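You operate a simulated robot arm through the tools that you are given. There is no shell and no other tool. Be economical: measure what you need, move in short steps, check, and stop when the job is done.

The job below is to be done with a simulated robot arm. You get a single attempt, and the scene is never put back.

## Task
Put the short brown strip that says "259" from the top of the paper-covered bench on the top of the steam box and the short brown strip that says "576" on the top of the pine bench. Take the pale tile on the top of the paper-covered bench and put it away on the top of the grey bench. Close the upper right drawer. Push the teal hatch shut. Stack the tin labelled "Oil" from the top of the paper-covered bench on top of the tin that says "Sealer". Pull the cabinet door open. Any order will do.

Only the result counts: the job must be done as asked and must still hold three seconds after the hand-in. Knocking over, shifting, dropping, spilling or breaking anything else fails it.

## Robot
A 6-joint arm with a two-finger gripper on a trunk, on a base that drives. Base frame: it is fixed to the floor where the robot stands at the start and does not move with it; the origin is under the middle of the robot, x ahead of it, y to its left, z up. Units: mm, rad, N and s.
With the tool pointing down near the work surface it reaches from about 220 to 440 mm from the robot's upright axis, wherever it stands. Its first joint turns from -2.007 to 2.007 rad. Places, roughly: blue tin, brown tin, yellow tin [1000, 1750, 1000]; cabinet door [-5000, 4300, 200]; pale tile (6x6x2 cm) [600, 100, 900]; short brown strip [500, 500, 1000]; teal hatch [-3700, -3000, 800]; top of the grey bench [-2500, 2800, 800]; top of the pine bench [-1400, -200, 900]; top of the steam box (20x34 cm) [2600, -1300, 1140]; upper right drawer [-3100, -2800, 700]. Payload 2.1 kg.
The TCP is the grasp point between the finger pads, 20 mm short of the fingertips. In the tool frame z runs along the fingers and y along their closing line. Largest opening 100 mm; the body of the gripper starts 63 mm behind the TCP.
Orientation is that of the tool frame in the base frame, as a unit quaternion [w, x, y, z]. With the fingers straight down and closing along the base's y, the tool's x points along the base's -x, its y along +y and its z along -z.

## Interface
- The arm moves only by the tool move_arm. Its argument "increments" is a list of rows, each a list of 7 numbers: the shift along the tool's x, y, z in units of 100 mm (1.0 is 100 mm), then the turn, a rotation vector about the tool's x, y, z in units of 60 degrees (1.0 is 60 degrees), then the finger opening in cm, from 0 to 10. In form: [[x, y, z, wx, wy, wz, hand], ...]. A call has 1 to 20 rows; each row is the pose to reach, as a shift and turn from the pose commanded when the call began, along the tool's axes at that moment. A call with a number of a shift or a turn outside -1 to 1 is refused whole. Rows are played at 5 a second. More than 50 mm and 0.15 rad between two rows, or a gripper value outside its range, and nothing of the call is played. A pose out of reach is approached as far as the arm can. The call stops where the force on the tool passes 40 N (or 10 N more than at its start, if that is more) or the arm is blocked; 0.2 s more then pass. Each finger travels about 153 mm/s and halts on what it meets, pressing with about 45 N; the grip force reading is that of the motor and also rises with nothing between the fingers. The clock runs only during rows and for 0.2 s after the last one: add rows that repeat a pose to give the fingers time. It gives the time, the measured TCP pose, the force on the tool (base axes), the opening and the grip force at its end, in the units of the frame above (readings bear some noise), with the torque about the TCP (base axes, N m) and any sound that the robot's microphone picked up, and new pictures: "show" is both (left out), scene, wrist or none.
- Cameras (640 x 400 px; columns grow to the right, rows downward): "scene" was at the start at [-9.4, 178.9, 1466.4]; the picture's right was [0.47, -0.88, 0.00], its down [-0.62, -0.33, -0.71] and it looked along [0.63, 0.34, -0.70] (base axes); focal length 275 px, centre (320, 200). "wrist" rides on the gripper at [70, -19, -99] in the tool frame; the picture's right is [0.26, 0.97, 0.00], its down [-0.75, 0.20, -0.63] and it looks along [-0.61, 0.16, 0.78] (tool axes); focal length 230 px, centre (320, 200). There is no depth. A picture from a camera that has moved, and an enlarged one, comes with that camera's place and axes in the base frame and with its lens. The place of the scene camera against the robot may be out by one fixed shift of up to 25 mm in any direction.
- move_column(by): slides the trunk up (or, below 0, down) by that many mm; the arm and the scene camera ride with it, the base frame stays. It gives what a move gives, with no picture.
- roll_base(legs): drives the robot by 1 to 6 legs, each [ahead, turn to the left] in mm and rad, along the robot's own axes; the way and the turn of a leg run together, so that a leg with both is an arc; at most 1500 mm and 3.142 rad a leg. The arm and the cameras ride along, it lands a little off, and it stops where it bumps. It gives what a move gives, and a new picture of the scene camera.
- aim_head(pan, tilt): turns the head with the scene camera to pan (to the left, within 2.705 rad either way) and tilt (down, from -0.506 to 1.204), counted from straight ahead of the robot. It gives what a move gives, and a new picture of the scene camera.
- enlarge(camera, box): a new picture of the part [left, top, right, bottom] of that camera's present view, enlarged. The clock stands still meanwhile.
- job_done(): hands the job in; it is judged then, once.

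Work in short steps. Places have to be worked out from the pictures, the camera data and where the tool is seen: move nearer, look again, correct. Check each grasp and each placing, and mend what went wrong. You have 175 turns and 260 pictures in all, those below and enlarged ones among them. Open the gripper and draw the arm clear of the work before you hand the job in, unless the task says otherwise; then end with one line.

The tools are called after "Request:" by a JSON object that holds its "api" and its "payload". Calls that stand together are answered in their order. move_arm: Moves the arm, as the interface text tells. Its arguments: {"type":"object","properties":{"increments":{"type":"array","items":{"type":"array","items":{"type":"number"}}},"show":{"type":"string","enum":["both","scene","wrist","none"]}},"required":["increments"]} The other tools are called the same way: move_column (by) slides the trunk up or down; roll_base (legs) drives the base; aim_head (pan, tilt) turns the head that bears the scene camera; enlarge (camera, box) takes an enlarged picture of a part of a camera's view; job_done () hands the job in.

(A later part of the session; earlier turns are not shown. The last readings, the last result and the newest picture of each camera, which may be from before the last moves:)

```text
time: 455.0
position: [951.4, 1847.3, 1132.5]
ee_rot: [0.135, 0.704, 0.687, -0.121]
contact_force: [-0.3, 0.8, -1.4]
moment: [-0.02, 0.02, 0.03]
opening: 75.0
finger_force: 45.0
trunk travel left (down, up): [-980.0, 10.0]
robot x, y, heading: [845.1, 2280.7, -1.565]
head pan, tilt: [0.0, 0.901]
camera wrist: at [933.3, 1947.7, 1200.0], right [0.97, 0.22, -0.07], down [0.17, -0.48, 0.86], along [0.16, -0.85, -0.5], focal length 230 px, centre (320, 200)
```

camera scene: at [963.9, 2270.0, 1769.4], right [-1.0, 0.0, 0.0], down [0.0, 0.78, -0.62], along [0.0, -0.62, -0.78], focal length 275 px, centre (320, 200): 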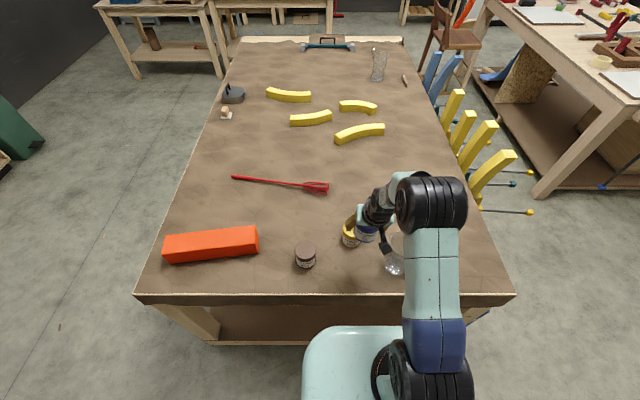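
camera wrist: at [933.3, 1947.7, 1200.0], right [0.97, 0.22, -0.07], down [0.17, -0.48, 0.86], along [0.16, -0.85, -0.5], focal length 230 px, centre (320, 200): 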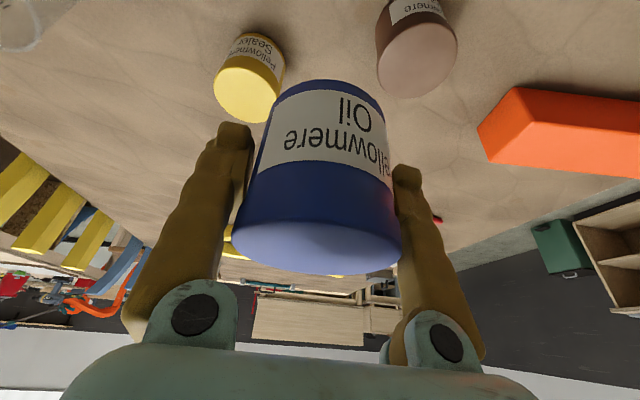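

Sealer centre ≈[873,1760] (top ≈962). I drive 86 mm in and bring the Oil tin over it.

Request:
{"api": "roll_base", "payload": {"legs": [[86, 0]]}}

Request:
{"api": "move_arm", "payload": {"increments": [[0, -0.4, 0, 0, 0, 0, 6], [0, -0.77, 0, 0, 0, 0, 6]], "show": "none"}}

```text
time: 456.1
position: [948.0, 1761.9, 1136.1]
ee_rot: [0.139, 0.703, 0.688, -0.119]
contact_force: [-0.1, -1.2, -2.8]
moment: [0.12, 0.0, 0.01]
opening: 74.9
finger_force: 45.0
trunk travel left (down, up): [-980.0, 10.0]
robot x, y, heading: [847.1, 2192.8, -1.569]
head pan, tilt: [0.0, 0.901]
camera scene: at [964.8, 2162.6, 1769.5], right [-1.0, 0.0, 0.0], down [0.0, 0.79, -0.61], along [0.0, -0.61, -0.79], focal length 275 px, centre (320, 200)
```

scene: 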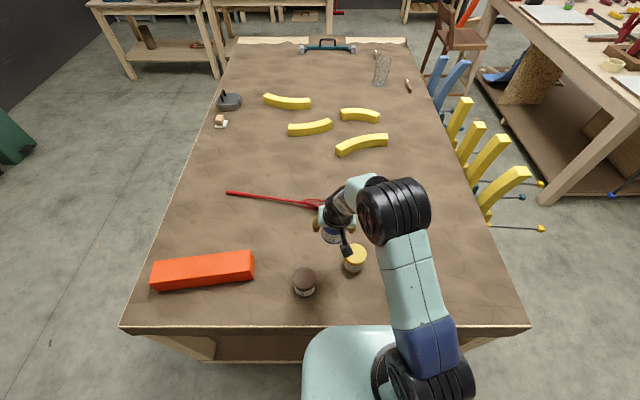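

```text
time: 456.6
position: [869.0, 1763.3, 1132.6]
ee_rot: [0.14, 0.704, 0.686, -0.118]
contact_force: [-0.1, -0.6, -3.1]
moment: [0.07, -0.01, 0.02]
opening: 74.9
finger_force: 45.3
trunk travel left (down, up): [-980.0, 10.0]
robot x, y, heading: [847.8, 2196.8, -1.567]
head pan, tilt: [0.0, 0.901]
```

I lower 100 mm and check the alignment.

Request:
{"api": "move_arm", "payload": {"increments": [[0.11, 0.04, 0.32, 0, 0, 0, 6], [0.22, 0.04, 0.64, 0, 0, 0, 6], [0.32, 0.04, 0.94, 0, 0, 0, 6]], "show": "both"}}

```text
time: 457.4
position: [878.2, 1770.7, 1037.1]
ee_rot: [0.142, 0.702, 0.687, -0.122]
contact_force: [0.5, -0.5, -2.9]
moment: [0.0, 0.0, 0.02]
opening: 74.9
finger_force: 44.9
out of reach, approached as far as the arm can: row 2
trunk travel left (down, up): [-980.0, 10.0]
robot x, y, heading: [841.3, 2193.9, -1.573]
head pan, tilt: [0.0, 0.901]
camera scene: at [964.9, 2176.0, 1769.3], right [-1.0, 0.0, 0.0], down [0.0, 0.78, -0.62], along [0.0, -0.62, -0.78], focal length 275 px, centre (320, 200)
camera wrist: at [859.4, 1870.6, 1104.1], right [0.97, 0.22, -0.06], down [0.17, -0.47, 0.87], along [0.16, -0.85, -0.49], focal length 230 px, centre (320, 200)
```

scene: 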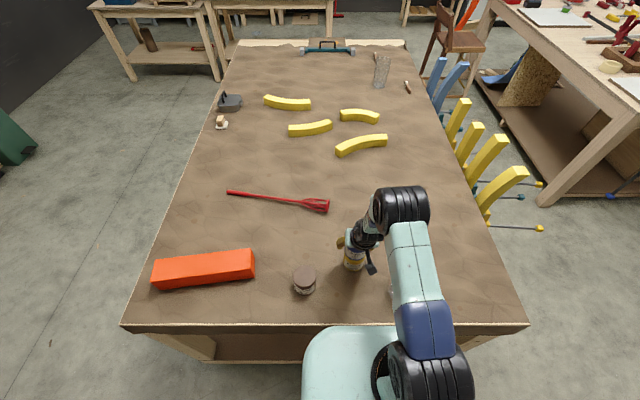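
wrist: 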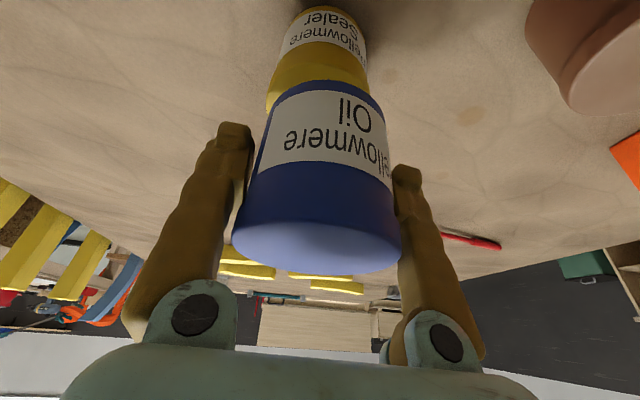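

The arm is near its limit so low with the trunk up; I raise the arm back, lower the trunk instead, and measure.

Request:
{"api": "move_arm", "payload": {"increments": [[-0.15, -0.03, -0.3, 0, 0, 0, 6], [-0.3, -0.05, -0.6, 0, 0, 0, 6], [-0.45, -0.08, -0.88, 0, 0, 0, 6]], "show": "none"}}

Request:
{"api": "move_column", "payload": {"by": -105}}

```text
time: 458.2
position: [866.7, 1760.4, 1136.7]
ee_rot: [0.142, 0.701, 0.688, -0.122]
contact_force: [0.1, 0.2, -2.1]
moment: [0.01, 0.03, -0.01]
opening: 75.0
finger_force: 45.0
trunk travel left (down, up): [-980.0, 10.0]
robot x, y, heading: [845.6, 2194.8, -1.572]
head pan, tilt: [0.0, 0.901]
```

```text
time: 459.6
position: [867.3, 1761.0, 1031.2]
ee_rot: [0.142, 0.702, 0.687, -0.121]
contact_force: [1.0, -0.6, -2.0]
moment: [0.0, -0.03, -0.04]
opening: 75.0
finger_force: 44.6
trunk travel left (down, up): [-875.0, 115.0]
robot x, y, heading: [845.8, 2196.2, -1.571]
head pan, tilt: [0.0, 0.901]
```

Aligned at [867,1761]. I lower the last part in fine steps until contact.

Request:
{"api": "move_column", "payload": {"by": -24}}

Request:
{"api": "move_arm", "payload": {"increments": [[0.007, 0.03, 0.019, 0, 0, 0, 6], [0.014, 0.03, 0.037, 0, 0, 0, 6], [0.021, 0.03, 0.056, 0, 0, 0, 6], [0.028, 0.03, 0.075, 0, 0, 0, 6], [0.035, 0.03, 0.093, 0, 0, 0, 6], [0.042, 0.03, 0.112, 0, 0, 0, 6], [0.049, 0.03, 0.13, 0, 0, 0, 6]], "show": "wrist"}}

```text
time: 460.4
position: [866.9, 1759.1, 1013.2]
ee_rot: [0.149, 0.701, 0.685, -0.129]
contact_force: [-0.2, 1.7, 17.9]
moment: [0.74, 0.14, -0.04]
opening: 74.8
finger_force: 45.1
trunk travel left (down, up): [-852.0, 138.0]
robot x, y, heading: [847.9, 2197.4, -1.574]
head pan, tilt: [0.0, 0.901]
stopped: the force on the tool passed its limit at 46 N (the readings are from after the stop); the commanded pose is now the measured one
```

```text
time: 460.9
position: [869.3, 1758.7, 1012.4]
ee_rot: [0.153, 0.701, 0.685, -0.132]
contact_force: [-5.6, 5.8, 25.8]
moment: [1.23, 0.35, 0.21]
opening: 74.9
finger_force: 45.3
trunk travel left (down, up): [-852.0, 138.0]
robot x, y, heading: [844.0, 2196.1, -1.566]
head pan, tilt: [0.0, 0.901]
stopped in row 2: the force on the tool passed its limit at 41 N (the readings are from after the stop); the commanded pose is now the measured one
camera wrist: at [849.7, 1861.3, 1076.2], right [0.97, 0.22, -0.07], down [0.16, -0.44, 0.88], along [0.16, -0.87, -0.47], focal length 230 px, centre (320, 200)
```

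wrist: 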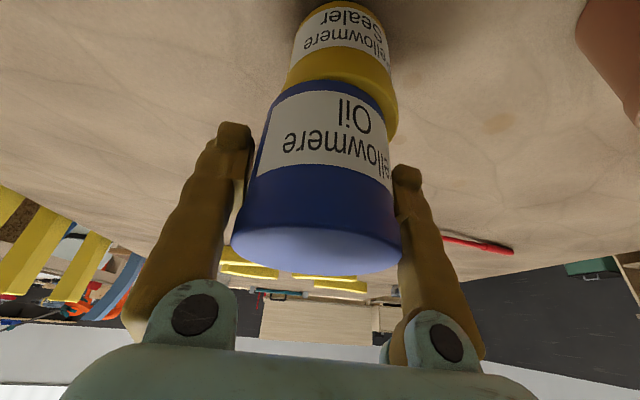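

Contact at ~1015 (tins are ~76 mm tall). I enlarge to judge the alignment before releasing.

Request:
{"api": "enlarge", "payload": {"camera": "wrist", "box": [230, 0, 430, 130]}}

Request:
{"api": "enlarge", "payload": {"camera": "scene", "box": [310, 220, 430, 300]}}

```text
3.08 times, centred on (330, 65) of wrist
camera zoom: at [849.7, 1861.3, 1076.2], right [0.97, 0.22, -0.07], down [0.16, -0.44, 0.88], along [0.16, -0.87, -0.47], focal length 708 px, centre (289, 615)
```

zoom: 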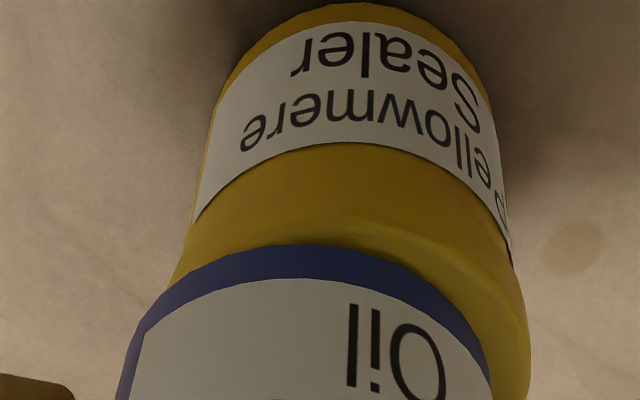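

```text
5.00 times, centred on (370, 260) of scene
camera zoom: at [962.5, 2185.9, 1640.9], right [-1.0, 0.0, 0.0], down [0.0, 0.78, -0.63], along [0.0, -0.63, -0.78], focal length 1373 px, centre (70, -100)
```

zoom: 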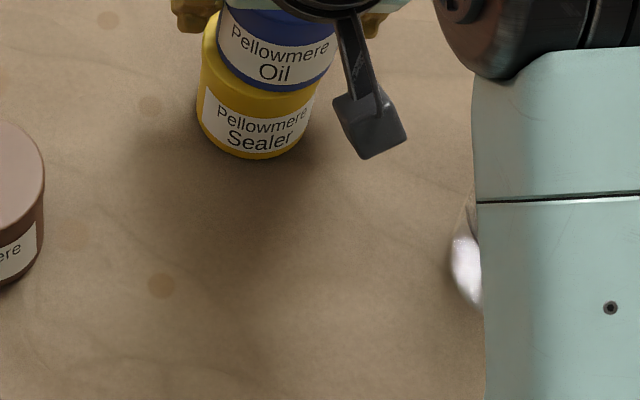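

The Oil tin sits ~6–7 mm too far to -x. I lift 8 mm, restore the pitch, shift +7 mm in x, and set down again.

Request:
{"api": "move_arm", "payload": {"increments": [[-0.03, 0, -0.08, 0, 0.015, 0, 6], [-0.03, 0.035, -0.08, 0, 0.03, 0, 6], [-0.03, 0.07, -0.08, 0, 0.03, 0, 6], [-0.03, 0.07, -0.08, 0, 0.03, 0, 6]], "show": "none"}}

Request:
{"api": "move_arm", "payload": {"increments": [[0.007, 0, 0.02, 0, 0, 0, 6], [0.014, 0, 0.037, 0, 0, 0, 6], [0.018, 0, 0.047, 0, 0, 0, 6], [0.022, 0, 0.056, 0, 0, 0, 6], [0.025, 0, 0.065, 0, 0, 0, 6], [0.029, 0, 0.075, 0, 0, 0, 6], [0.032, 0, 0.084, 0, 0, 0, 6], [0.035, 0, 0.093, 0, 0, 0, 6], [0.039, 0, 0.102, 0, 0, 0, 6]], "show": "wrist"}}

```text
time: 461.9
position: [877.9, 1753.1, 1017.5]
ee_rot: [0.139, 0.702, 0.688, -0.118]
contact_force: [0.0, -0.4, -2.0]
moment: [0.01, 0.03, 0.01]
opening: 74.9
finger_force: 44.7
trunk travel left (down, up): [-852.0, 138.0]
robot x, y, heading: [849.3, 2195.5, -1.568]
head pan, tilt: [0.0, 0.901]
```

```text
time: 464.1
position: [878.0, 1755.2, 1012.8]
ee_rot: [0.145, 0.701, 0.687, -0.124]
contact_force: [-0.2, 4.5, 17.1]
moment: [0.66, 0.43, -0.11]
opening: 74.9
finger_force: 45.2
trunk travel left (down, up): [-852.0, 138.0]
robot x, y, heading: [844.3, 2196.5, -1.567]
head pan, tilt: [0.0, 0.901]
stopped in row 9: the force on the tool passed its limit at 41 N (the readings are from after the stop); the commanded pose is now the measured one
camera wrist: at [858.5, 1856.1, 1077.7], right [0.97, 0.23, -0.06], down [0.16, -0.46, 0.87], along [0.17, -0.86, -0.49], focal length 230 px, centre (320, 200)
```

wrist: 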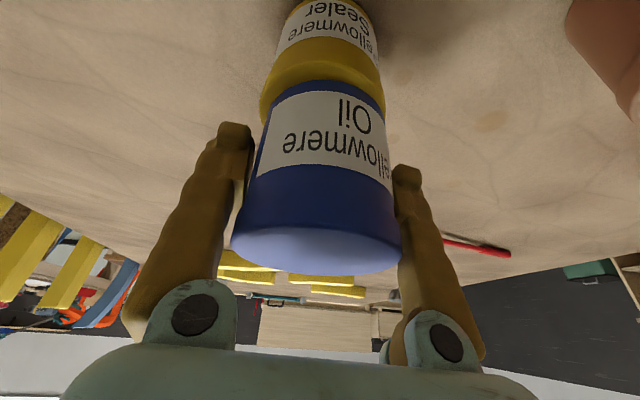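

Now well centred. I release and withdraw along the tool axis.

Request:
{"api": "move_arm", "payload": {"increments": [[0, 0, -0.01, 0, 0.008, 0, 7.4], [0, 0, -0.01, 0, 0.008, 0, 8], [0, 0, -0.01, 0, 0.008, 0, 9], [0, 0, -0.01, 0, 0.008, 0, 10], [0, 0, -0.01, 0, 0.008, 0, 10], [0, 0, -0.3, 0, 0.008, 0, 10], [0, 0, -0.65, 0, 0.008, 0, 10], [0, 0, -1.0, 0, 0.008, 0, 10]], "show": "wrist"}}

```text
time: 465.9
position: [873.3, 1789.4, 1104.9]
ee_rot: [0.14, 0.703, 0.687, -0.119]
contact_force: [0.5, 1.1, -0.1]
moment: [-0.03, 0.01, -0.02]
opening: 100.1
finger_force: 0.0
trunk travel left (down, up): [-852.0, 138.0]
robot x, y, heading: [844.7, 2194.8, -1.566]
head pan, tilt: [0.0, 0.901]
camera wrist: at [854.3, 1889.5, 1171.4], right [0.97, 0.23, -0.06], down [0.16, -0.48, 0.86], along [0.17, -0.85, -0.5], focal length 230 px, centre (320, 200)
```

wrist: 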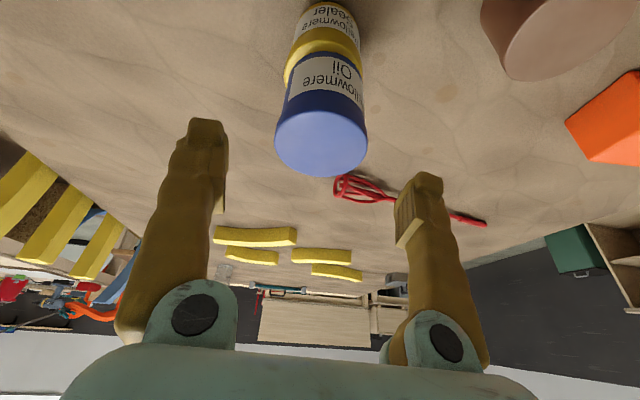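

The Oil tin stands on the Sealer tin. Next is strip 576: it is best approached from the bench's right end. I raise, back off and drive round the bench's right side.

Request:
{"api": "move_column", "payload": {"by": 130}}

Request:
{"api": "roll_base", "payload": {"legs": [[-300, 0], [0, 1.566], [1120, 0], [0, -1.571], [1500, 0], [1500, 0]]}}

```text
time: 467.4
position: [873.7, 1788.6, 1233.4]
ee_rot: [0.14, 0.703, 0.688, -0.118]
contact_force: [-0.1, -0.3, 0.3]
moment: [-0.02, 0.01, -0.04]
opening: 100.0
finger_force: 0.1
trunk travel left (down, up): [-982.0, 8.0]
robot x, y, heading: [849.8, 2196.3, -1.565]
head pan, tilt: [0.0, 0.901]
```

```text
time: 493.4
position: [1811.8, -176.0, 1249.2]
ee_rot: [0.147, 0.73, 0.653, -0.137]
contact_force: [-1.5, -1.7, -0.5]
moment: [0.11, -0.07, 0.02]
opening: 100.2
finger_force: 0.1
trunk travel left (down, up): [-982.0, 8.0]
robot x, y, heading: [1818.8, 191.8, -1.693]
head pan, tilt: [0.0, 0.901]
stopped in leg 6: the robot was blocked; the commanded pose is now the measured one
camera scene: at [1936.4, 191.9, 1772.4], right [-0.99, 0.12, 0.0], down [0.09, 0.77, -0.64], along [-0.07, -0.63, -0.77], focal length 275 px, centre (320, 200)
```

scene: 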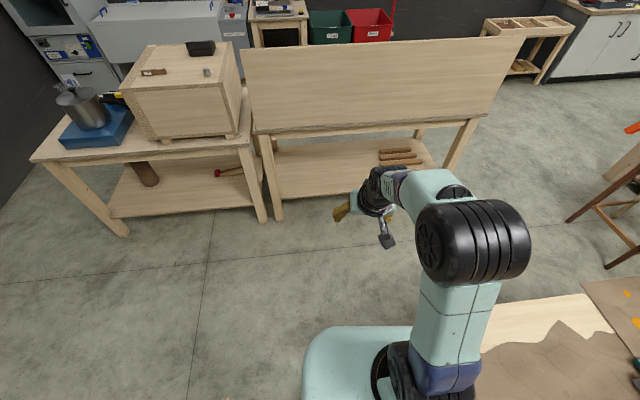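

The heading had drifted and the base grazed the bench's side. I back off and steer wider.

Request:
{"api": "roll_base", "payload": {"legs": [[-80, 0], [0, 0.36], [500, 0], [0, -0.24], [300, 0]]}}

```text
time: 497.1
position: [1943.9, -281.5, 1243.9]
ee_rot: [0.174, 0.628, 0.752, -0.101]
contact_force: [0.6, -0.2, -0.7]
moment: [-0.03, 0.11, -0.04]
opening: 99.9
finger_force: 0.0
trunk travel left (down, up): [-982.0, 8.0]
robot x, y, heading: [1874.2, 97.0, -1.578]
head pan, tilt: [0.0, 0.901]
stopped in leg 3: the robot was blocked; the commanded pose is now the measured one
camera scene: at [1987.3, 79.5, 1771.0], right [-1.0, 0.0, 0.0], down [0.0, 0.78, -0.62], along [0.0, -0.62, -0.78], focal length 275 px, centre (320, 200)
```

scene: 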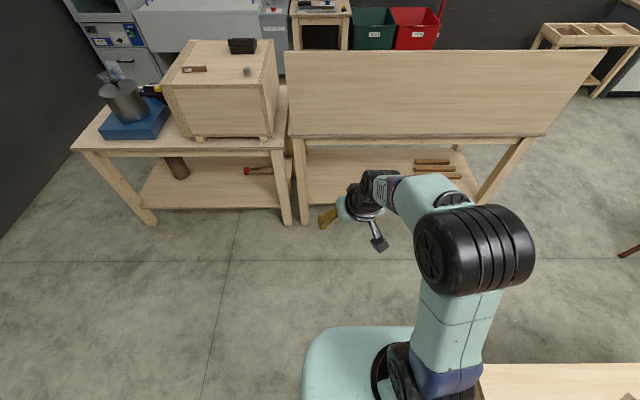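

Blocked once more; I look down at the robot's right side.

Request:
{"api": "aim_head", "payload": {"pan": -1.3, "tilt": 1.1}}

Request:
{"api": "aim_head", "payload": {"pan": 1.0, "tilt": 1.1}}

```text
time: 498.6
position: [1954.3, -284.5, 1241.4]
ee_rot: [0.168, 0.625, 0.755, -0.102]
contact_force: [-0.4, -1.0, -0.5]
moment: [0.04, -0.04, 0.0]
opening: 100.0
finger_force: 0.2
trunk travel left (down, up): [-982.0, 8.0]
robot x, y, heading: [1874.8, 96.0, -1.575]
head pan, tilt: [-1.3, 1.1]
camera scene: at [1928.0, 132.8, 1757.0], right [-0.26, 0.96, 0.0], down [0.86, 0.24, -0.45], along [-0.44, -0.12, -0.89], focal length 275 px, centre (320, 200)
```

scene: 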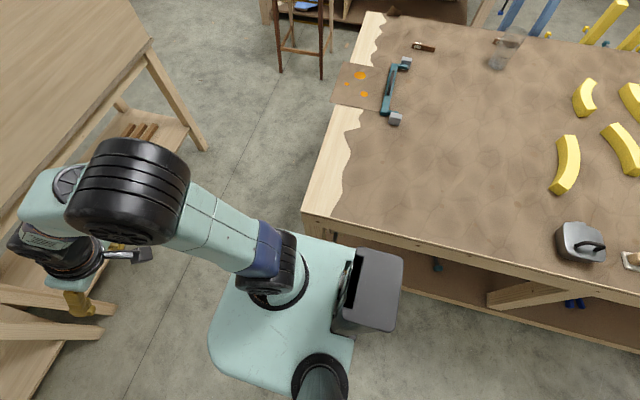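

```text
time: 500.7
position: [1956.6, -285.6, 1242.5]
ee_rot: [0.168, 0.625, 0.755, -0.102]
contact_force: [-0.2, -0.1, -0.2]
moment: [0.0, -0.02, 0.0]
opening: 99.9
finger_force: 0.1
trunk travel left (down, up): [-982.0, 8.0]
robot x, y, heading: [1873.3, 94.8, -1.573]
head pan, tilt: [1.0, 1.1]
camera scene: at [2044.4, 115.8, 1756.9], right [-0.54, -0.84, 0.0], down [-0.75, 0.48, -0.45], along [0.38, -0.25, -0.89], focal length 275 px, centre (320, 200)
```

scene: 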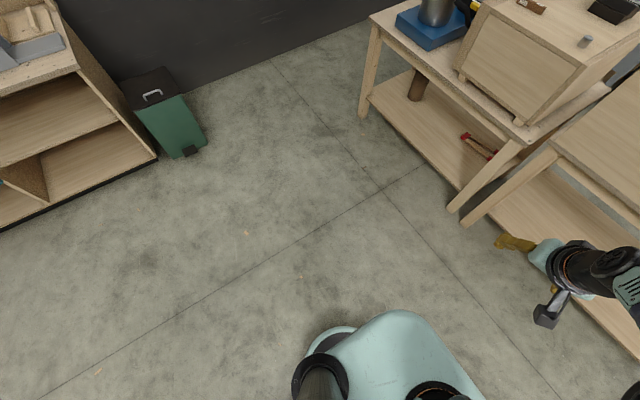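

The rear of the base had caught the bench side while turning. Now I simply go straight south, then west along the aisle.

Request:
{"api": "roll_base", "payload": {"legs": [[690, 0], [0, -1.571]]}}

```text
time: 502.2
position: [1901.4, -318.4, 1248.3]
ee_rot: [0.181, 0.645, 0.735, -0.101]
contact_force: [0.6, 0.7, 0.6]
moment: [0.03, 0.06, -0.01]
opening: 100.0
finger_force: 0.1
trunk travel left (down, up): [-982.0, 8.0]
robot x, y, heading: [1873.3, 53.4, -1.802]
head pan, tilt: [1.0, 1.1]
stopped in leg 1: the robot was blocked; the commanded pose is now the measured one
camera scene: at [2034.7, 35.4, 1758.1], right [-0.72, -0.7, 0.0], down [-0.62, 0.64, -0.46], along [0.32, -0.33, -0.89], focal length 275 px, centre (320, 200)
```

scene: 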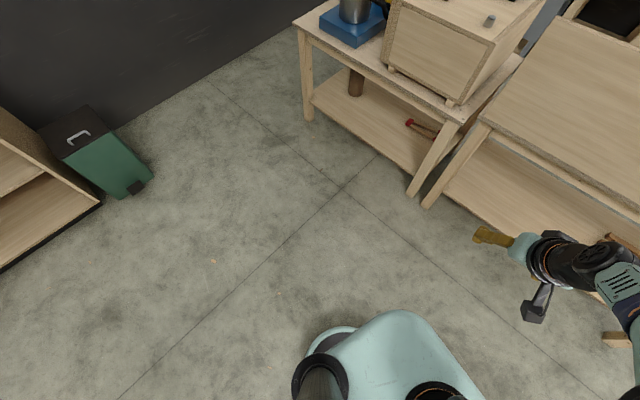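

Something low on the right still catches. I look down at right-front and right-rear.

Request:
{"api": "aim_head", "payload": {"pan": -2.3, "tilt": 1.0}}

Request:
{"api": "aim_head", "payload": {"pan": -0.7, "tilt": 1.2}}

```text
time: 505.0
position: [1914.0, -321.3, 1246.7]
ee_rot: [0.176, 0.643, 0.738, -0.102]
contact_force: [-0.1, 0.6, 0.3]
moment: [0.02, 0.03, 0.01]
opening: 99.8
finger_force: 0.1
trunk travel left (down, up): [-982.0, 8.0]
robot x, y, heading: [1869.2, 53.9, -1.805]
head pan, tilt: [-2.3, 1.0]
camera scene: at [1960.5, 134.0, 1763.5], right [0.82, 0.57, 0.0], down [0.48, -0.69, -0.54], along [-0.31, 0.44, -0.84], focal length 275 px, centre (320, 200)
```

scene: 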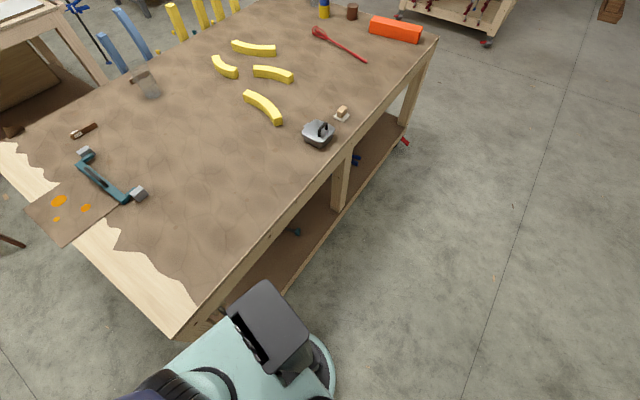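

```text
time: 506.6
position: [1914.8, -322.2, 1245.5]
ee_rot: [0.175, 0.643, 0.738, -0.103]
contact_force: [0.5, -0.4, -0.2]
moment: [-0.01, 0.02, 0.05]
opening: 99.9
finger_force: 0.1
trunk travel left (down, up): [-982.0, 8.0]
robot x, y, heading: [1875.3, 53.4, -1.798]
head pan, tilt: [-0.7, 1.201]
camera scene: at [1955.6, 43.7, 1750.9], right [-0.6, 0.8, 0.0], down [0.75, 0.56, -0.36], along [-0.29, -0.22, -0.93], focal length 275 px, centre (320, 200)
```

scene: 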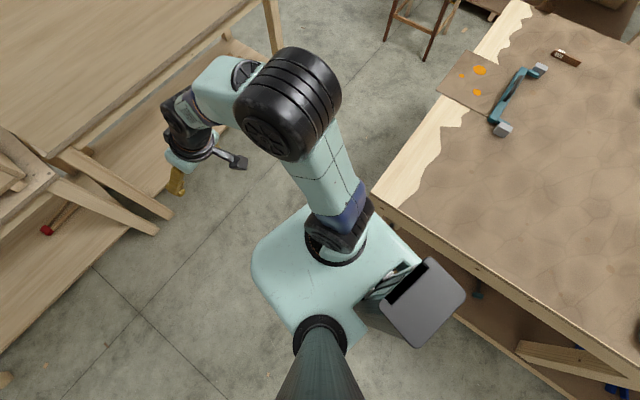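

I reverse away from the bench (which shifts the robot east), then pass the corner with a wider berth at x≈2000.

Request:
{"api": "roll_base", "payload": {"legs": [[-350, 0]]}}

Request:
{"api": "roll_base", "payload": {"legs": [[0, 0.5], [350, 0]]}}

```text
time: 508.9
position: [1993.3, 15.1, 1244.9]
ee_rot: [0.175, 0.642, 0.74, -0.1]
contact_force: [-0.3, -0.2, 0.2]
moment: [0.07, 0.02, -0.01]
opening: 100.0
finger_force: 0.0
trunk travel left (down, up): [-982.0, 8.0]
robot x, y, heading: [1951.1, 392.6, -1.796]
head pan, tilt: [-0.7, 1.201]
camera scene: at [2033.6, 380.5, 1750.9], right [-0.6, 0.8, 0.0], down [0.74, 0.56, -0.36], along [-0.29, -0.22, -0.93], focal length 275 px, centre (320, 200)
```

scene: 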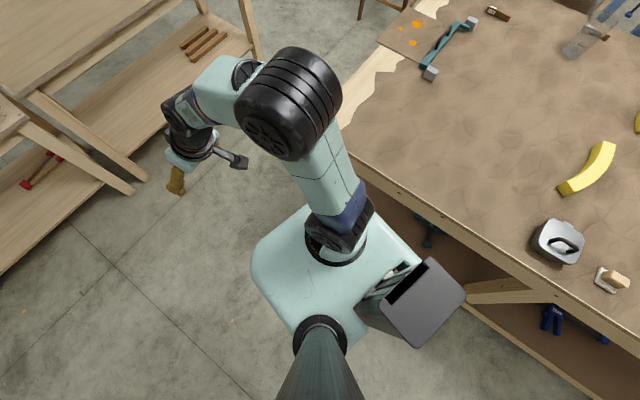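

```text
time: 512.6
position: [2263.8, -241.8, 1247.0]
ee_rot: [0.195, 0.437, 0.876, -0.055]
contact_force: [0.3, 0.1, -0.4]
moment: [-0.02, 0.03, 0.01]
opening: 100.0
finger_force: 0.0
trunk travel left (down, up): [-982.0, 8.0]
robot x, y, heading: [2045.7, 68.1, -1.29]
head pan, tilt: [-0.7, 1.201]
camera scene: at [2117.9, 109.4, 1750.9], right [-0.91, 0.41, 0.0], down [0.38, 0.85, -0.36], along [-0.15, -0.33, -0.93], focal length 275 px, centre (320, 200)
```

scene: 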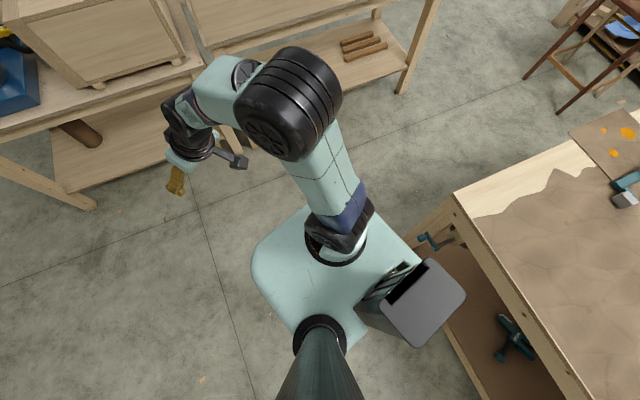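

Now I see a vise jutting from the bench corner — that was the catch. I'm clear of it; I go on south and then west.

Request:
{"api": "roll_base", "payload": {"legs": [[0, -0.281], [655, 0], [0, -1.571]]}}

```text
time: 521.0
position: [1683.1, -708.0, 1244.4]
ee_rot: [0.072, 0.965, 0.167, -0.19]
contact_force: [0.0, 0.4, 0.0]
moment: [-0.03, 0.0, 0.02]
opening: 100.1
finger_force: 0.0
trunk travel left (down, up): [-982.0, 8.0]
robot x, y, heading: [2043.1, -590.1, 3.119]
head pan, tilt: [-0.7, 1.201]
camera scene: at [2036.1, -696.1, 1750.9], right [0.66, 0.75, 0.0], down [0.7, -0.61, -0.36], along [-0.27, 0.24, -0.93], focal length 275 px, centre (320, 200)
```

scene: 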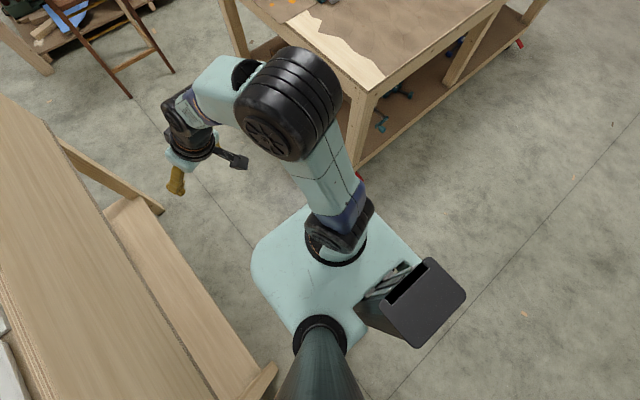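

Heading is fine. I drive 1435 mm west and turn north to face the strip.

Request:
{"api": "aim_head", "payload": {"pan": 0.0, "tilt": 0.9}}

Request:
{"api": "roll_base", "payload": {"legs": [[1435, 0], [0, -1.548]]}}

```text
time: 522.0
position: [1684.1, -707.5, 1246.3]
ee_rot: [0.071, 0.965, 0.168, -0.19]
contact_force: [-0.1, -1.1, 0.3]
moment: [-0.01, 0.01, 0.0]
opening: 99.7
finger_force: 0.1
trunk travel left (down, up): [-982.0, 8.0]
robot x, y, heading: [2038.8, -590.0, 3.124]
head pan, tilt: [0.0, 0.901]
camera scene: at [2002.7, -731.2, 1770.7], right [0.02, 1.0, 0.0], down [0.78, -0.01, -0.62], along [-0.62, 0.01, -0.78], focal length 275 px, centre (320, 200)
```

scene: 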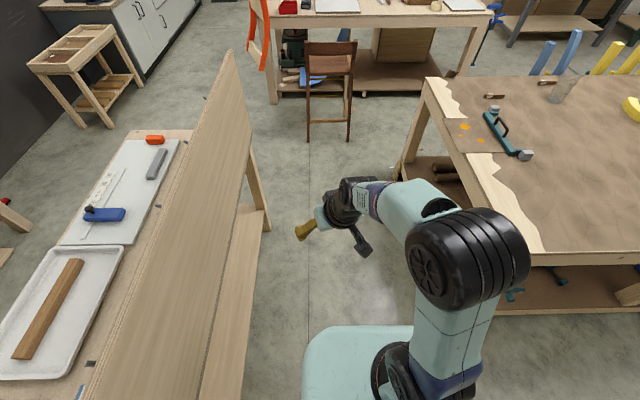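

```text
time: 532.9
position: [498.3, -186.7, 1246.4]
ee_rot: [-0.083, 0.804, -0.559, -0.186]
contact_force: [0.7, -0.8, 0.5]
moment: [-0.01, 0.0, -0.01]
opening: 100.1
finger_force: 0.2
trunk travel left (down, up): [-982.0, 8.0]
robot x, y, heading: [621.8, -546.7, 1.562]
head pan, tilt: [0.0, 0.901]
camera scene: at [459.6, -531.4, 1770.7], right [1.0, -0.01, 0.0], down [-0.01, -0.78, -0.62], along [0.0, 0.62, -0.78], focal length 275 px, centre (320, 200)
```

scene: 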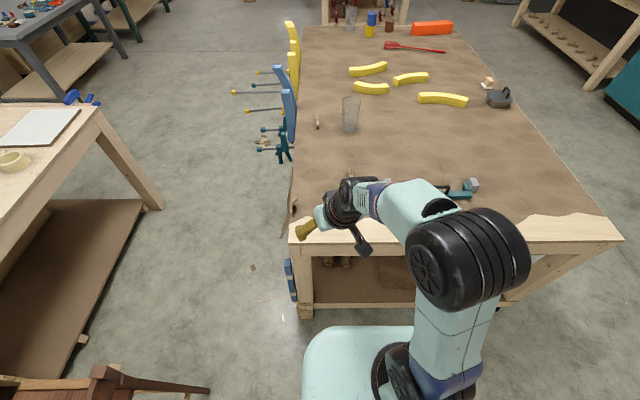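

The Oil/Sealer stack still stands. I square the tool up (closing along x) and centre it, in two steps.

Request:
{"api": "move_arm", "payload": {"increments": [[0.05, -0.18, -0.04, 0.05, 0, 0.075, 8], [0.1, -0.36, -0.08, 0.1, 0, 0.15, 6], [0.15, -0.5, -0.11, 0.15, 0, 0.225, 5], [0.18, -0.54, -0.12, 0.2, 0, 0.302, 5]], "show": "none"}}

```text
time: 533.9
position: [557.0, -185.9, 1245.4]
ee_rot: [0.137, -0.692, 0.695, 0.137]
contact_force: [0.2, 0.1, 1.0]
moment: [0.0, 0.02, 0.01]
opening: 50.1
finger_force: 0.1
trunk travel left (down, up): [-982.0, 8.0]
robot x, y, heading: [620.2, -542.9, 1.565]
head pan, tilt: [0.0, 0.901]
```

Square. Now I pitch a further 22° and extend, still high.

Request:
{"api": "move_arm", "payload": {"increments": [[-0.24, -0.15, 0.1, 0, -0.09, 0, 5], [-0.48, -0.3, 0.2, 0, -0.18, 0, 5], [-0.7, -0.45, 0.29, 0, -0.27, 0, 5], [-0.92, -0.57, 0.38, 0, -0.363, 0, 5]], "show": "none"}}

Request:
{"api": "move_column", "payload": {"by": -220}}

Request:
{"api": "roll_base", "payload": {"legs": [[200, 0]]}}

Request:
{"api": "enlarge", "payload": {"camera": "wrist", "box": [0, 0, 640, 400]}}

```text
time: 534.9
position: [611.2, -102.6, 1245.2]
ee_rot: [0.25, -0.66, 0.669, 0.235]
contact_force: [0.7, -0.1, -0.2]
moment: [-0.02, -0.02, -0.01]
opening: 49.7
finger_force: 0.0
out of reach, approached as far as the arm can: row 4
trunk travel left (down, up): [-982.0, 8.0]
robot x, y, heading: [620.1, -544.2, 1.563]
head pan, tilt: [0.0, 0.901]
```

```text
time: 537.2
position: [610.6, -102.7, 1024.2]
ee_rot: [0.25, -0.66, 0.668, 0.235]
contact_force: [-0.7, -0.4, 0.0]
moment: [-0.02, -0.02, -0.01]
opening: 49.8
finger_force: 0.0
trunk travel left (down, up): [-762.0, 228.0]
robot x, y, heading: [621.2, -547.5, 1.563]
head pan, tilt: [0.0, 0.901]
```

```text
time: 538.8
position: [611.7, 97.0, 1023.5]
ee_rot: [0.25, -0.661, 0.668, 0.235]
contact_force: [-0.6, -0.4, -1.3]
moment: [-0.02, -0.02, 0.0]
opening: 50.0
finger_force: 0.1
trunk travel left (down, up): [-762.0, 228.0]
robot x, y, heading: [622.1, -340.6, 1.568]
head pan, tilt: [0.0, 0.901]
camera scene: at [461.1, -330.2, 1550.7], right [1.0, 0.0, 0.0], down [0.0, -0.78, -0.62], along [0.0, 0.62, -0.78], focal length 275 px, centre (320, 200)
```

scene: 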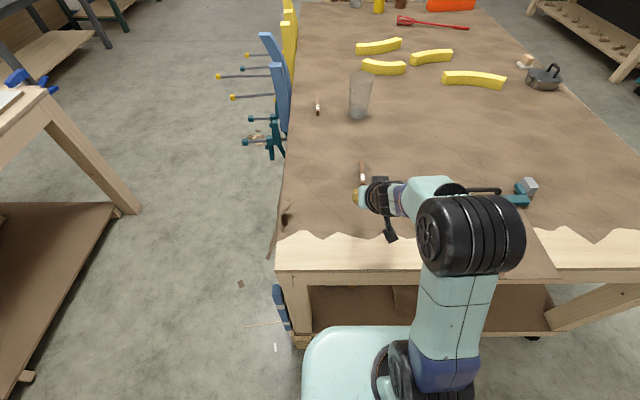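

```text
1.00 times, centred on (320, 200) of wrist (not enlarged: the box is as wide or as high as the picture)
camera zoom: at [627.8, -19.6, 1055.7], right [-0.97, -0.18, -0.18], down [-0.21, 0.17, 0.96], along [-0.14, 0.97, -0.2], focal length 230 px, centre (320, 200)
```

zoom: 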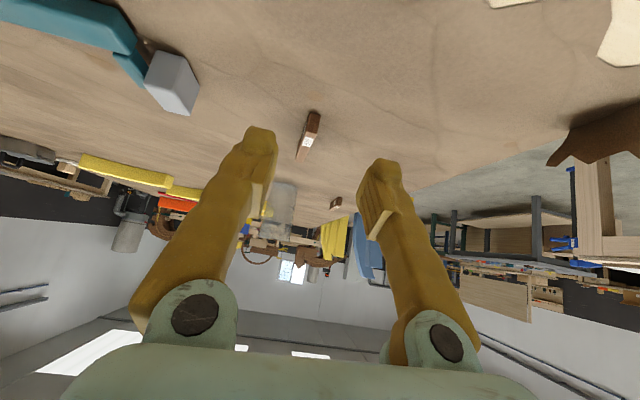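

Strip 576 lies at x≈617, y≈225–330. I drive 78 mm nearer, lower, and reach forward.

Request:
{"api": "roll_base", "payload": {"legs": [[78, 0]]}}

Request:
{"api": "move_column", "payload": {"by": -60}}

Request:
{"api": "move_arm", "payload": {"increments": [[-0.2, -0.03, 0.17, 0, 0, 0, 5], [-0.38, -0.05, 0.32, 0, 0, 0, 5], [-0.5, -0.05, 0.42, 0, 0, 0, 5]], "show": "wrist"}}

```text
time: 539.9
position: [611.6, 168.0, 1028.0]
ee_rot: [0.254, -0.66, 0.666, 0.238]
contact_force: [0.3, 0.0, -0.6]
moment: [0.03, 0.02, 0.0]
opening: 49.9
finger_force: 0.0
trunk travel left (down, up): [-762.0, 228.0]
robot x, y, heading: [623.5, -266.6, 1.569]
head pan, tilt: [0.0, 0.901]
camera scene: at [461.3, -265.1, 1550.9], right [1.0, 0.0, 0.0], down [0.0, -0.78, -0.63], along [0.0, 0.63, -0.78], focal length 275 px, centre (320, 200)
```

scene: 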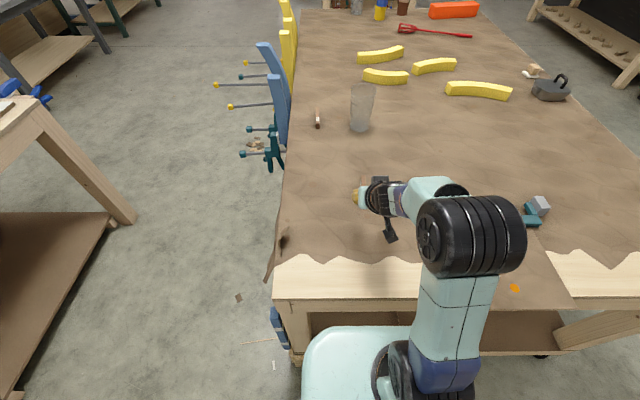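

```text
time: 540.9
position: [610.1, 174.9, 966.1]
ee_rot: [0.251, -0.661, 0.667, 0.235]
contact_force: [0.3, 0.4, -0.3]
moment: [0.0, 0.0, 0.02]
opening: 49.7
finger_force: 0.1
trunk travel left (down, up): [-702.0, 288.0]
robot x, y, heading: [622.3, -267.4, 1.566]
head pan, tilt: [0.0, 0.901]
```

```text
time: 541.6
position: [617.3, 240.7, 964.9]
ee_rot: [0.25, -0.661, 0.667, 0.235]
contact_force: [0.4, 0.6, 1.2]
moment: [-0.01, 0.0, 0.02]
opening: 50.0
finger_force: 0.0
trunk travel left (down, up): [-702.0, 288.0]
robot x, y, heading: [621.6, -268.7, 1.566]
head pan, tilt: [0.0, 0.901]
camera wrist: at [633.6, 122.4, 996.9], right [-0.97, -0.18, -0.18], down [-0.22, 0.17, 0.96], along [-0.14, 0.97, -0.2], focal length 230 px, centre (320, 200)
```

wrist: 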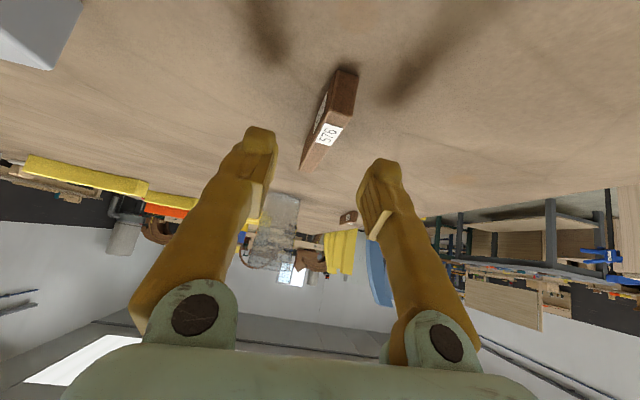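

Reached well. The strip runs from [618,230] to [626,332]. I align 4.5°, move over it and down to z≈928.

Request:
{"api": "move_arm", "payload": {"increments": [[0.0, -0.03, 0.15, 0.024, 0, 0.03, 5], [0.05, -0.03, 0.28, 0.048, 0, 0.057, 5], [0.108, -0.03, 0.393, 0.048, 0, 0.057, 5], [0.108, -0.03, 0.393, 0.048, 0, 0.057, 5]], "show": "wrist"}}

```text
time: 542.6
position: [620.6, 255.8, 928.7]
ee_rot: [0.26, -0.635, 0.691, 0.227]
contact_force: [0.9, 0.4, -0.5]
moment: [0.0, -0.04, -0.01]
opening: 50.0
finger_force: 0.0
trunk travel left (down, up): [-702.0, 288.0]
robot x, y, heading: [620.4, -268.4, 1.565]
head pan, tilt: [0.0, 0.901]
camera wrist: at [627.8, 137.4, 959.8], right [-0.98, -0.11, -0.18], down [-0.2, 0.19, 0.96], along [-0.07, 0.98, -0.2], focal length 230 px, centre (320, 200)
```

wrist: 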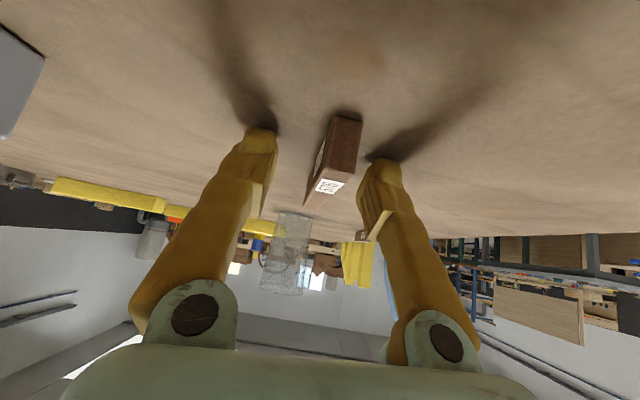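

Good overlap. I lower 3 mm more and close.

Request:
{"api": "move_arm", "payload": {"increments": [[0.02, 0, 0.023, 0, 0, 0, 5], [0.02, 0, 0.023, 0, 0, 0, 2], [0.02, 0, 0.023, 0, 0, 0, 0], [0.02, 0, 0.023, 0, 0, 0, 0]], "show": "wrist"}}

```text
time: 543.6
position: [620.6, 256.3, 925.1]
ee_rot: [0.261, -0.634, 0.692, 0.225]
contact_force: [0.0, 0.7, 0.7]
moment: [-0.01, 0.02, -0.01]
opening: 12.0
finger_force: 39.1
trunk travel left (down, up): [-702.0, 288.0]
robot x, y, heading: [620.5, -265.0, 1.568]
head pan, tilt: [0.0, 0.901]
camera wrist: at [628.2, 137.8, 956.6], right [-0.98, -0.11, -0.18], down [-0.2, 0.19, 0.96], along [-0.07, 0.98, -0.2], focal length 230 px, centre (320, 200)
```

wrist: 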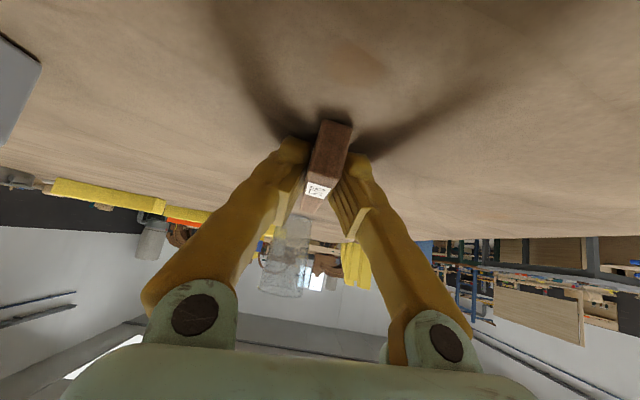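

Strip 576 is gripped. I lift, back out and drive round the chair to the pine bench.

Request:
{"api": "move_column", "payload": {"by": 220}}

Request:
{"api": "roll_base", "payload": {"legs": [[-325, 0], [0, 1.575], [240, 0], [0, -0.877]]}}

Request:
{"api": "roll_base", "payload": {"legs": [[900, 0]]}}

```text
time: 546.0
position: [621.6, 256.8, 1144.7]
ee_rot: [0.26, -0.634, 0.692, 0.226]
contact_force: [0.1, 0.0, -0.1]
moment: [0.01, 0.0, 0.02]
opening: 12.1
finger_force: 38.8
trunk travel left (down, up): [-922.0, 68.0]
robot x, y, heading: [623.8, -265.0, 1.57]
head pan, tilt: [0.0, 0.901]
```

```text
time: 555.5
position: [48.6, -182.0, 1146.0]
ee_rot: [-0.168, 0.831, -0.437, -0.301]
contact_force: [-0.9, -0.2, 0.1]
moment: [0.0, -0.01, -0.02]
opening: 12.2
finger_force: 38.8
trunk travel left (down, up): [-922.0, 68.0]
robot x, y, heading: [383.8, -585.3, 2.257]
head pan, tilt: [0.0, 0.901]
camera scene: at [243.1, -664.4, 1710.7], right [0.77, 0.63, 0.0], down [0.5, -0.61, -0.62], along [-0.39, 0.48, -0.78], focal length 275 px, centre (320, 200)
```

scene: 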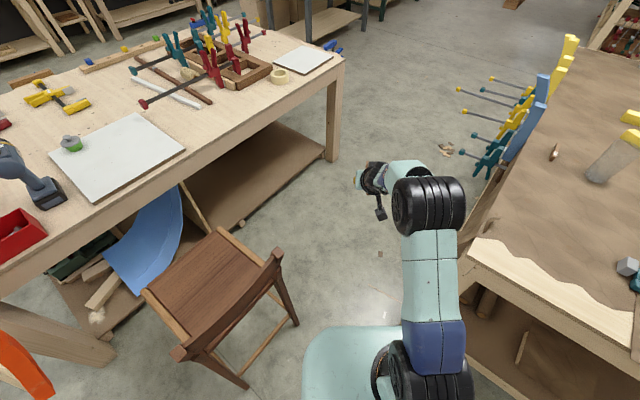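

```text
time: 560.2
position: [-508.6, 512.3, 1146.1]
ee_rot: [-0.17, 0.829, -0.441, -0.299]
contact_force: [0.1, -0.6, -0.4]
moment: [0.01, -0.02, 0.0]
opening: 12.4
finger_force: 38.7
trunk travel left (down, up): [-922.0, 68.0]
robot x, y, heading: [-178.7, 103.5, 2.249]
head pan, tilt: [0.0, 0.901]
camera scene: at [-318.8, 28.2, 1710.7], right [0.78, 0.63, 0.0], down [0.49, -0.61, -0.62], along [-0.39, 0.48, -0.78], focal length 275 px, centre (320, 200)
```

scene: 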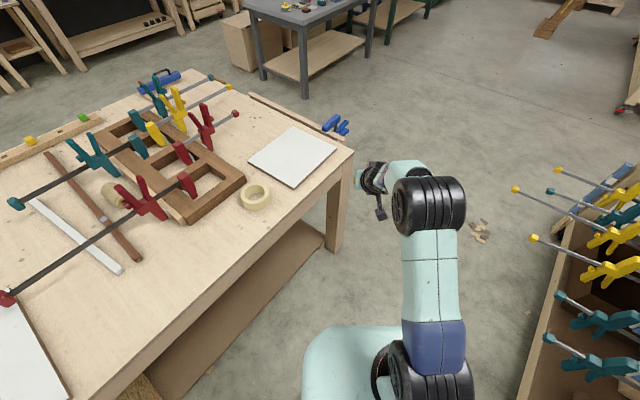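

A clear stretch of bare pine lies around [-890,90]. I turn to face it and advance.

Request:
{"api": "roll_base", "payload": {"legs": [[0, 0.893], [185, 0]]}}

Request:
{"api": "enlarge", "payload": {"camera": "wrist", "box": [0, 0, 640, 400]}}

```text
time: 564.1
position: [-887.5, 96.9, 1147.3]
ee_rot: [-0.022, 0.938, -0.034, -0.345]
contact_force: [-0.3, -0.4, -0.4]
moment: [0.02, 0.01, 0.03]
opening: 12.0
finger_force: 38.7
trunk travel left (down, up): [-922.0, 68.0]
robot x, y, heading: [-364.1, 111.2, -3.132]
head pan, tilt: [0.0, 0.901]
camera scene: at [-398.1, -37.1, 1710.8], right [-0.01, 1.0, 0.0], down [0.78, 0.01, -0.62], along [-0.62, -0.01, -0.78], focal length 275 px, centre (320, 200)
```

scene: 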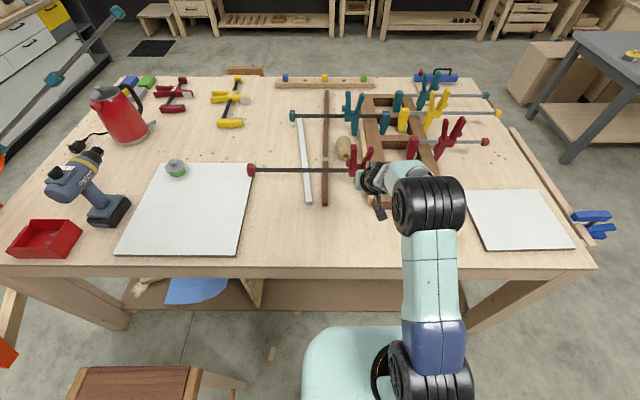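

```text
1.00 times, centred on (320, 200) of wrist (not enlarged: the box is as wide or as high as the picture)
camera zoom: at [-768.5, 105.0, 1177.9], right [0.12, -0.98, -0.18], down [-0.18, -0.2, 0.96], along [-0.98, -0.08, -0.2], focal length 230 px, centre (320, 200)
```

zoom: 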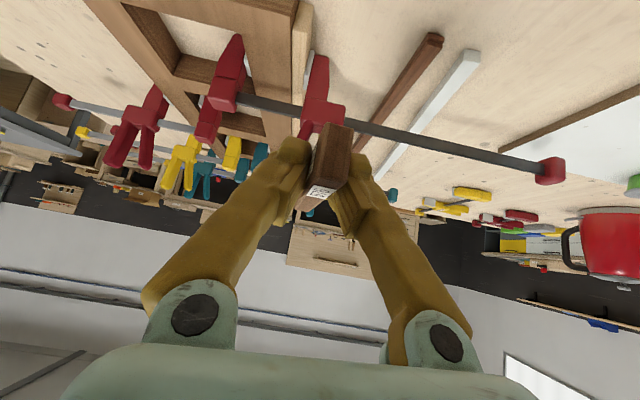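

Clear of the frame and sticks if I back 25 mm. Then I lower the trunk to z≈950.

Request:
{"api": "roll_base", "payload": {"legs": [[-25, 0]]}}

Request:
{"api": "move_column", "payload": {"by": -195}}

Request:
{"api": "enlarge", "payload": {"camera": "wrist", "box": [0, 0, 640, 400]}}

```text
time: 564.9
position: [-872.7, 97.3, 1142.3]
ee_rot: [-0.021, 0.94, -0.034, -0.339]
contact_force: [-0.6, -0.1, -0.6]
moment: [0.01, -0.05, 0.0]
opening: 12.0
finger_force: 39.0
trunk travel left (down, up): [-922.0, 68.0]
robot x, y, heading: [-345.4, 106.2, -3.131]
head pan, tilt: [0.0, 0.901]
camera scene: at [-387.9, -37.4, 1710.5], right [-0.01, 1.0, 0.0], down [0.79, 0.01, -0.62], along [-0.62, -0.01, -0.79], focal length 275 px, centre (320, 200)
```

scene: 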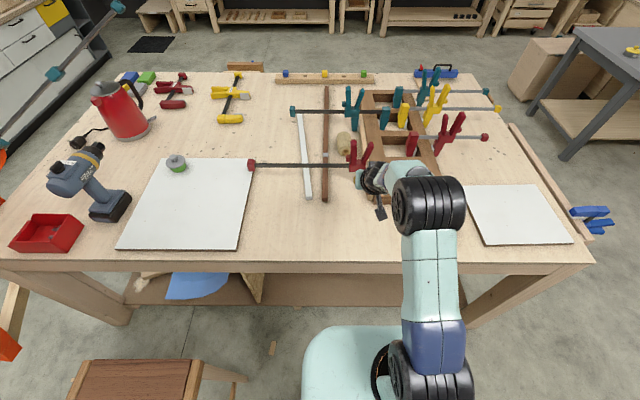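

```text
time: 567.0
position: [-866.8, 95.6, 951.4]
ee_rot: [-0.022, 0.938, -0.034, -0.344]
contact_force: [0.7, 1.1, -0.3]
moment: [-0.01, 0.0, -0.01]
opening: 12.1
finger_force: 39.2
trunk travel left (down, up): [-727.0, 263.0]
robot x, y, heading: [-339.1, 104.1, -3.131]
head pan, tilt: [0.0, 0.901]
```

```text
1.00 times, centred on (320, 200) of wrist (not enlarged: the box is as wide or as high as the picture)
camera zoom: at [-747.4, 105.0, 981.7], right [0.12, -0.98, -0.18], down [-0.18, -0.2, 0.96], along [-0.98, -0.08, -0.2], focal length 230 px, centre (320, 200)
```

zoom: 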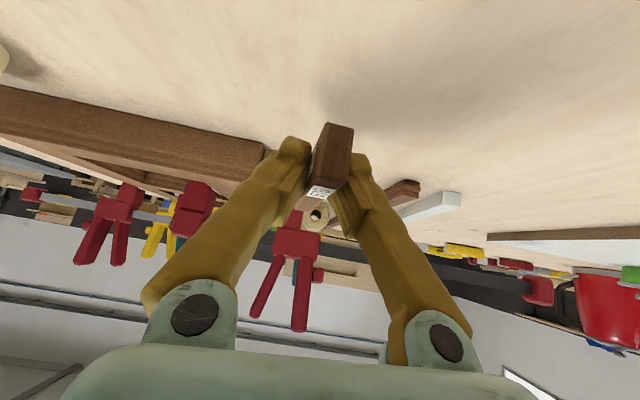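

Clear below. I lower in 4 mm steps until contact.

Request:
{"api": "move_arm", "payload": {"increments": [[0.026, 0, 0.031, 0, 0, 0, 0], [0.052, 0, 0.061, 0, 0, 0, 0], [0.077, 0, 0.092, 0, 0, 0, 0], [0.103, 0, 0.122, 0, 0, 0, 0], [0.129, 0, 0.153, 0, 0, 0, 0], [0.154, 0, 0.184, 0, 0, 0, 0], [0.18, 0, 0.214, 0, 0, 0, 0], [0.206, 0, 0.245, 0, 0, 0, 0], [0.231, 0, 0.276, 0, 0, 0, 0], [0.257, 0, 0.306, 0, 0, 0, 0], [0.283, 0, 0.337, 0, 0, 0, 0], [0.308, 0, 0.368, 0, 0, 0, 0]], "show": "wrist"}}

```text
time: 569.6
position: [-865.7, 98.1, 902.9]
ee_rot: [-0.022, 0.938, -0.035, -0.345]
contact_force: [-1.7, 0.0, 6.3]
moment: [-0.02, 0.15, 0.01]
opening: 12.0
finger_force: 39.5
trunk travel left (down, up): [-727.0, 263.0]
robot x, y, heading: [-345.6, 108.9, -3.128]
head pan, tilt: [0.0, 0.901]
camera wrist: at [-747.2, 106.3, 934.0], right [0.12, -0.98, -0.18], down [-0.18, -0.2, 0.96], along [-0.98, -0.08, -0.2], focal length 230 px, centre (320, 200)
```

wrist: 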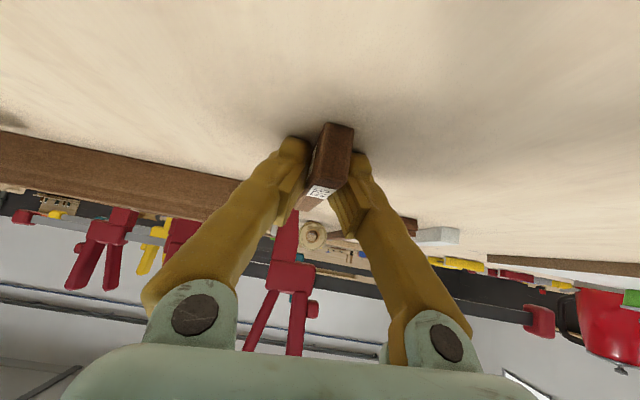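

It just touches (6 N). I press 1.5 mm more, then open and withdraw.

Request:
{"api": "move_arm", "payload": {"increments": [[0.01, 0, 0.012, 0, 0, 0, 0], [0.01, 0, 0.012, 0, 0, 0, 1.8], [0.01, 0, 0.012, 0, 0, 0, 3], [0.01, 0, 0.012, 0, 0, 0, 4], [0.01, 0, 0.012, 0, 0, 0, 4], [-0.1, 0, -0.15, 0, 0, 0, 4], [-0.3, 0, -0.5, 0, 0, 0, 4], [-0.5, 0, -0.85, 0, 0, 0, 4]], "show": "wrist"}}

```text
time: 571.4
position: [-849.1, 95.8, 1001.9]
ee_rot: [-0.022, 0.938, -0.034, -0.344]
contact_force: [-0.2, 0.4, -0.2]
moment: [0.03, 0.05, -0.03]
opening: 40.0
finger_force: 0.1
trunk travel left (down, up): [-727.0, 263.0]
robot x, y, heading: [-341.8, 107.3, -3.127]
head pan, tilt: [0.0, 0.901]
camera wrist: at [-730.6, 104.4, 1032.3], right [0.12, -0.98, -0.18], down [-0.18, -0.2, 0.96], along [-0.98, -0.08, -0.2], focal length 230 px, centre (320, 200)
```

wrist: 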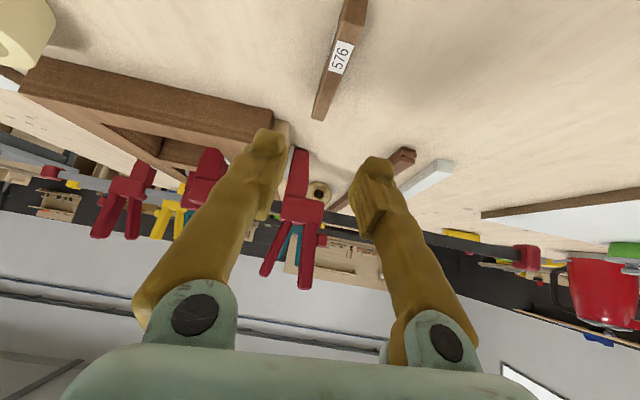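

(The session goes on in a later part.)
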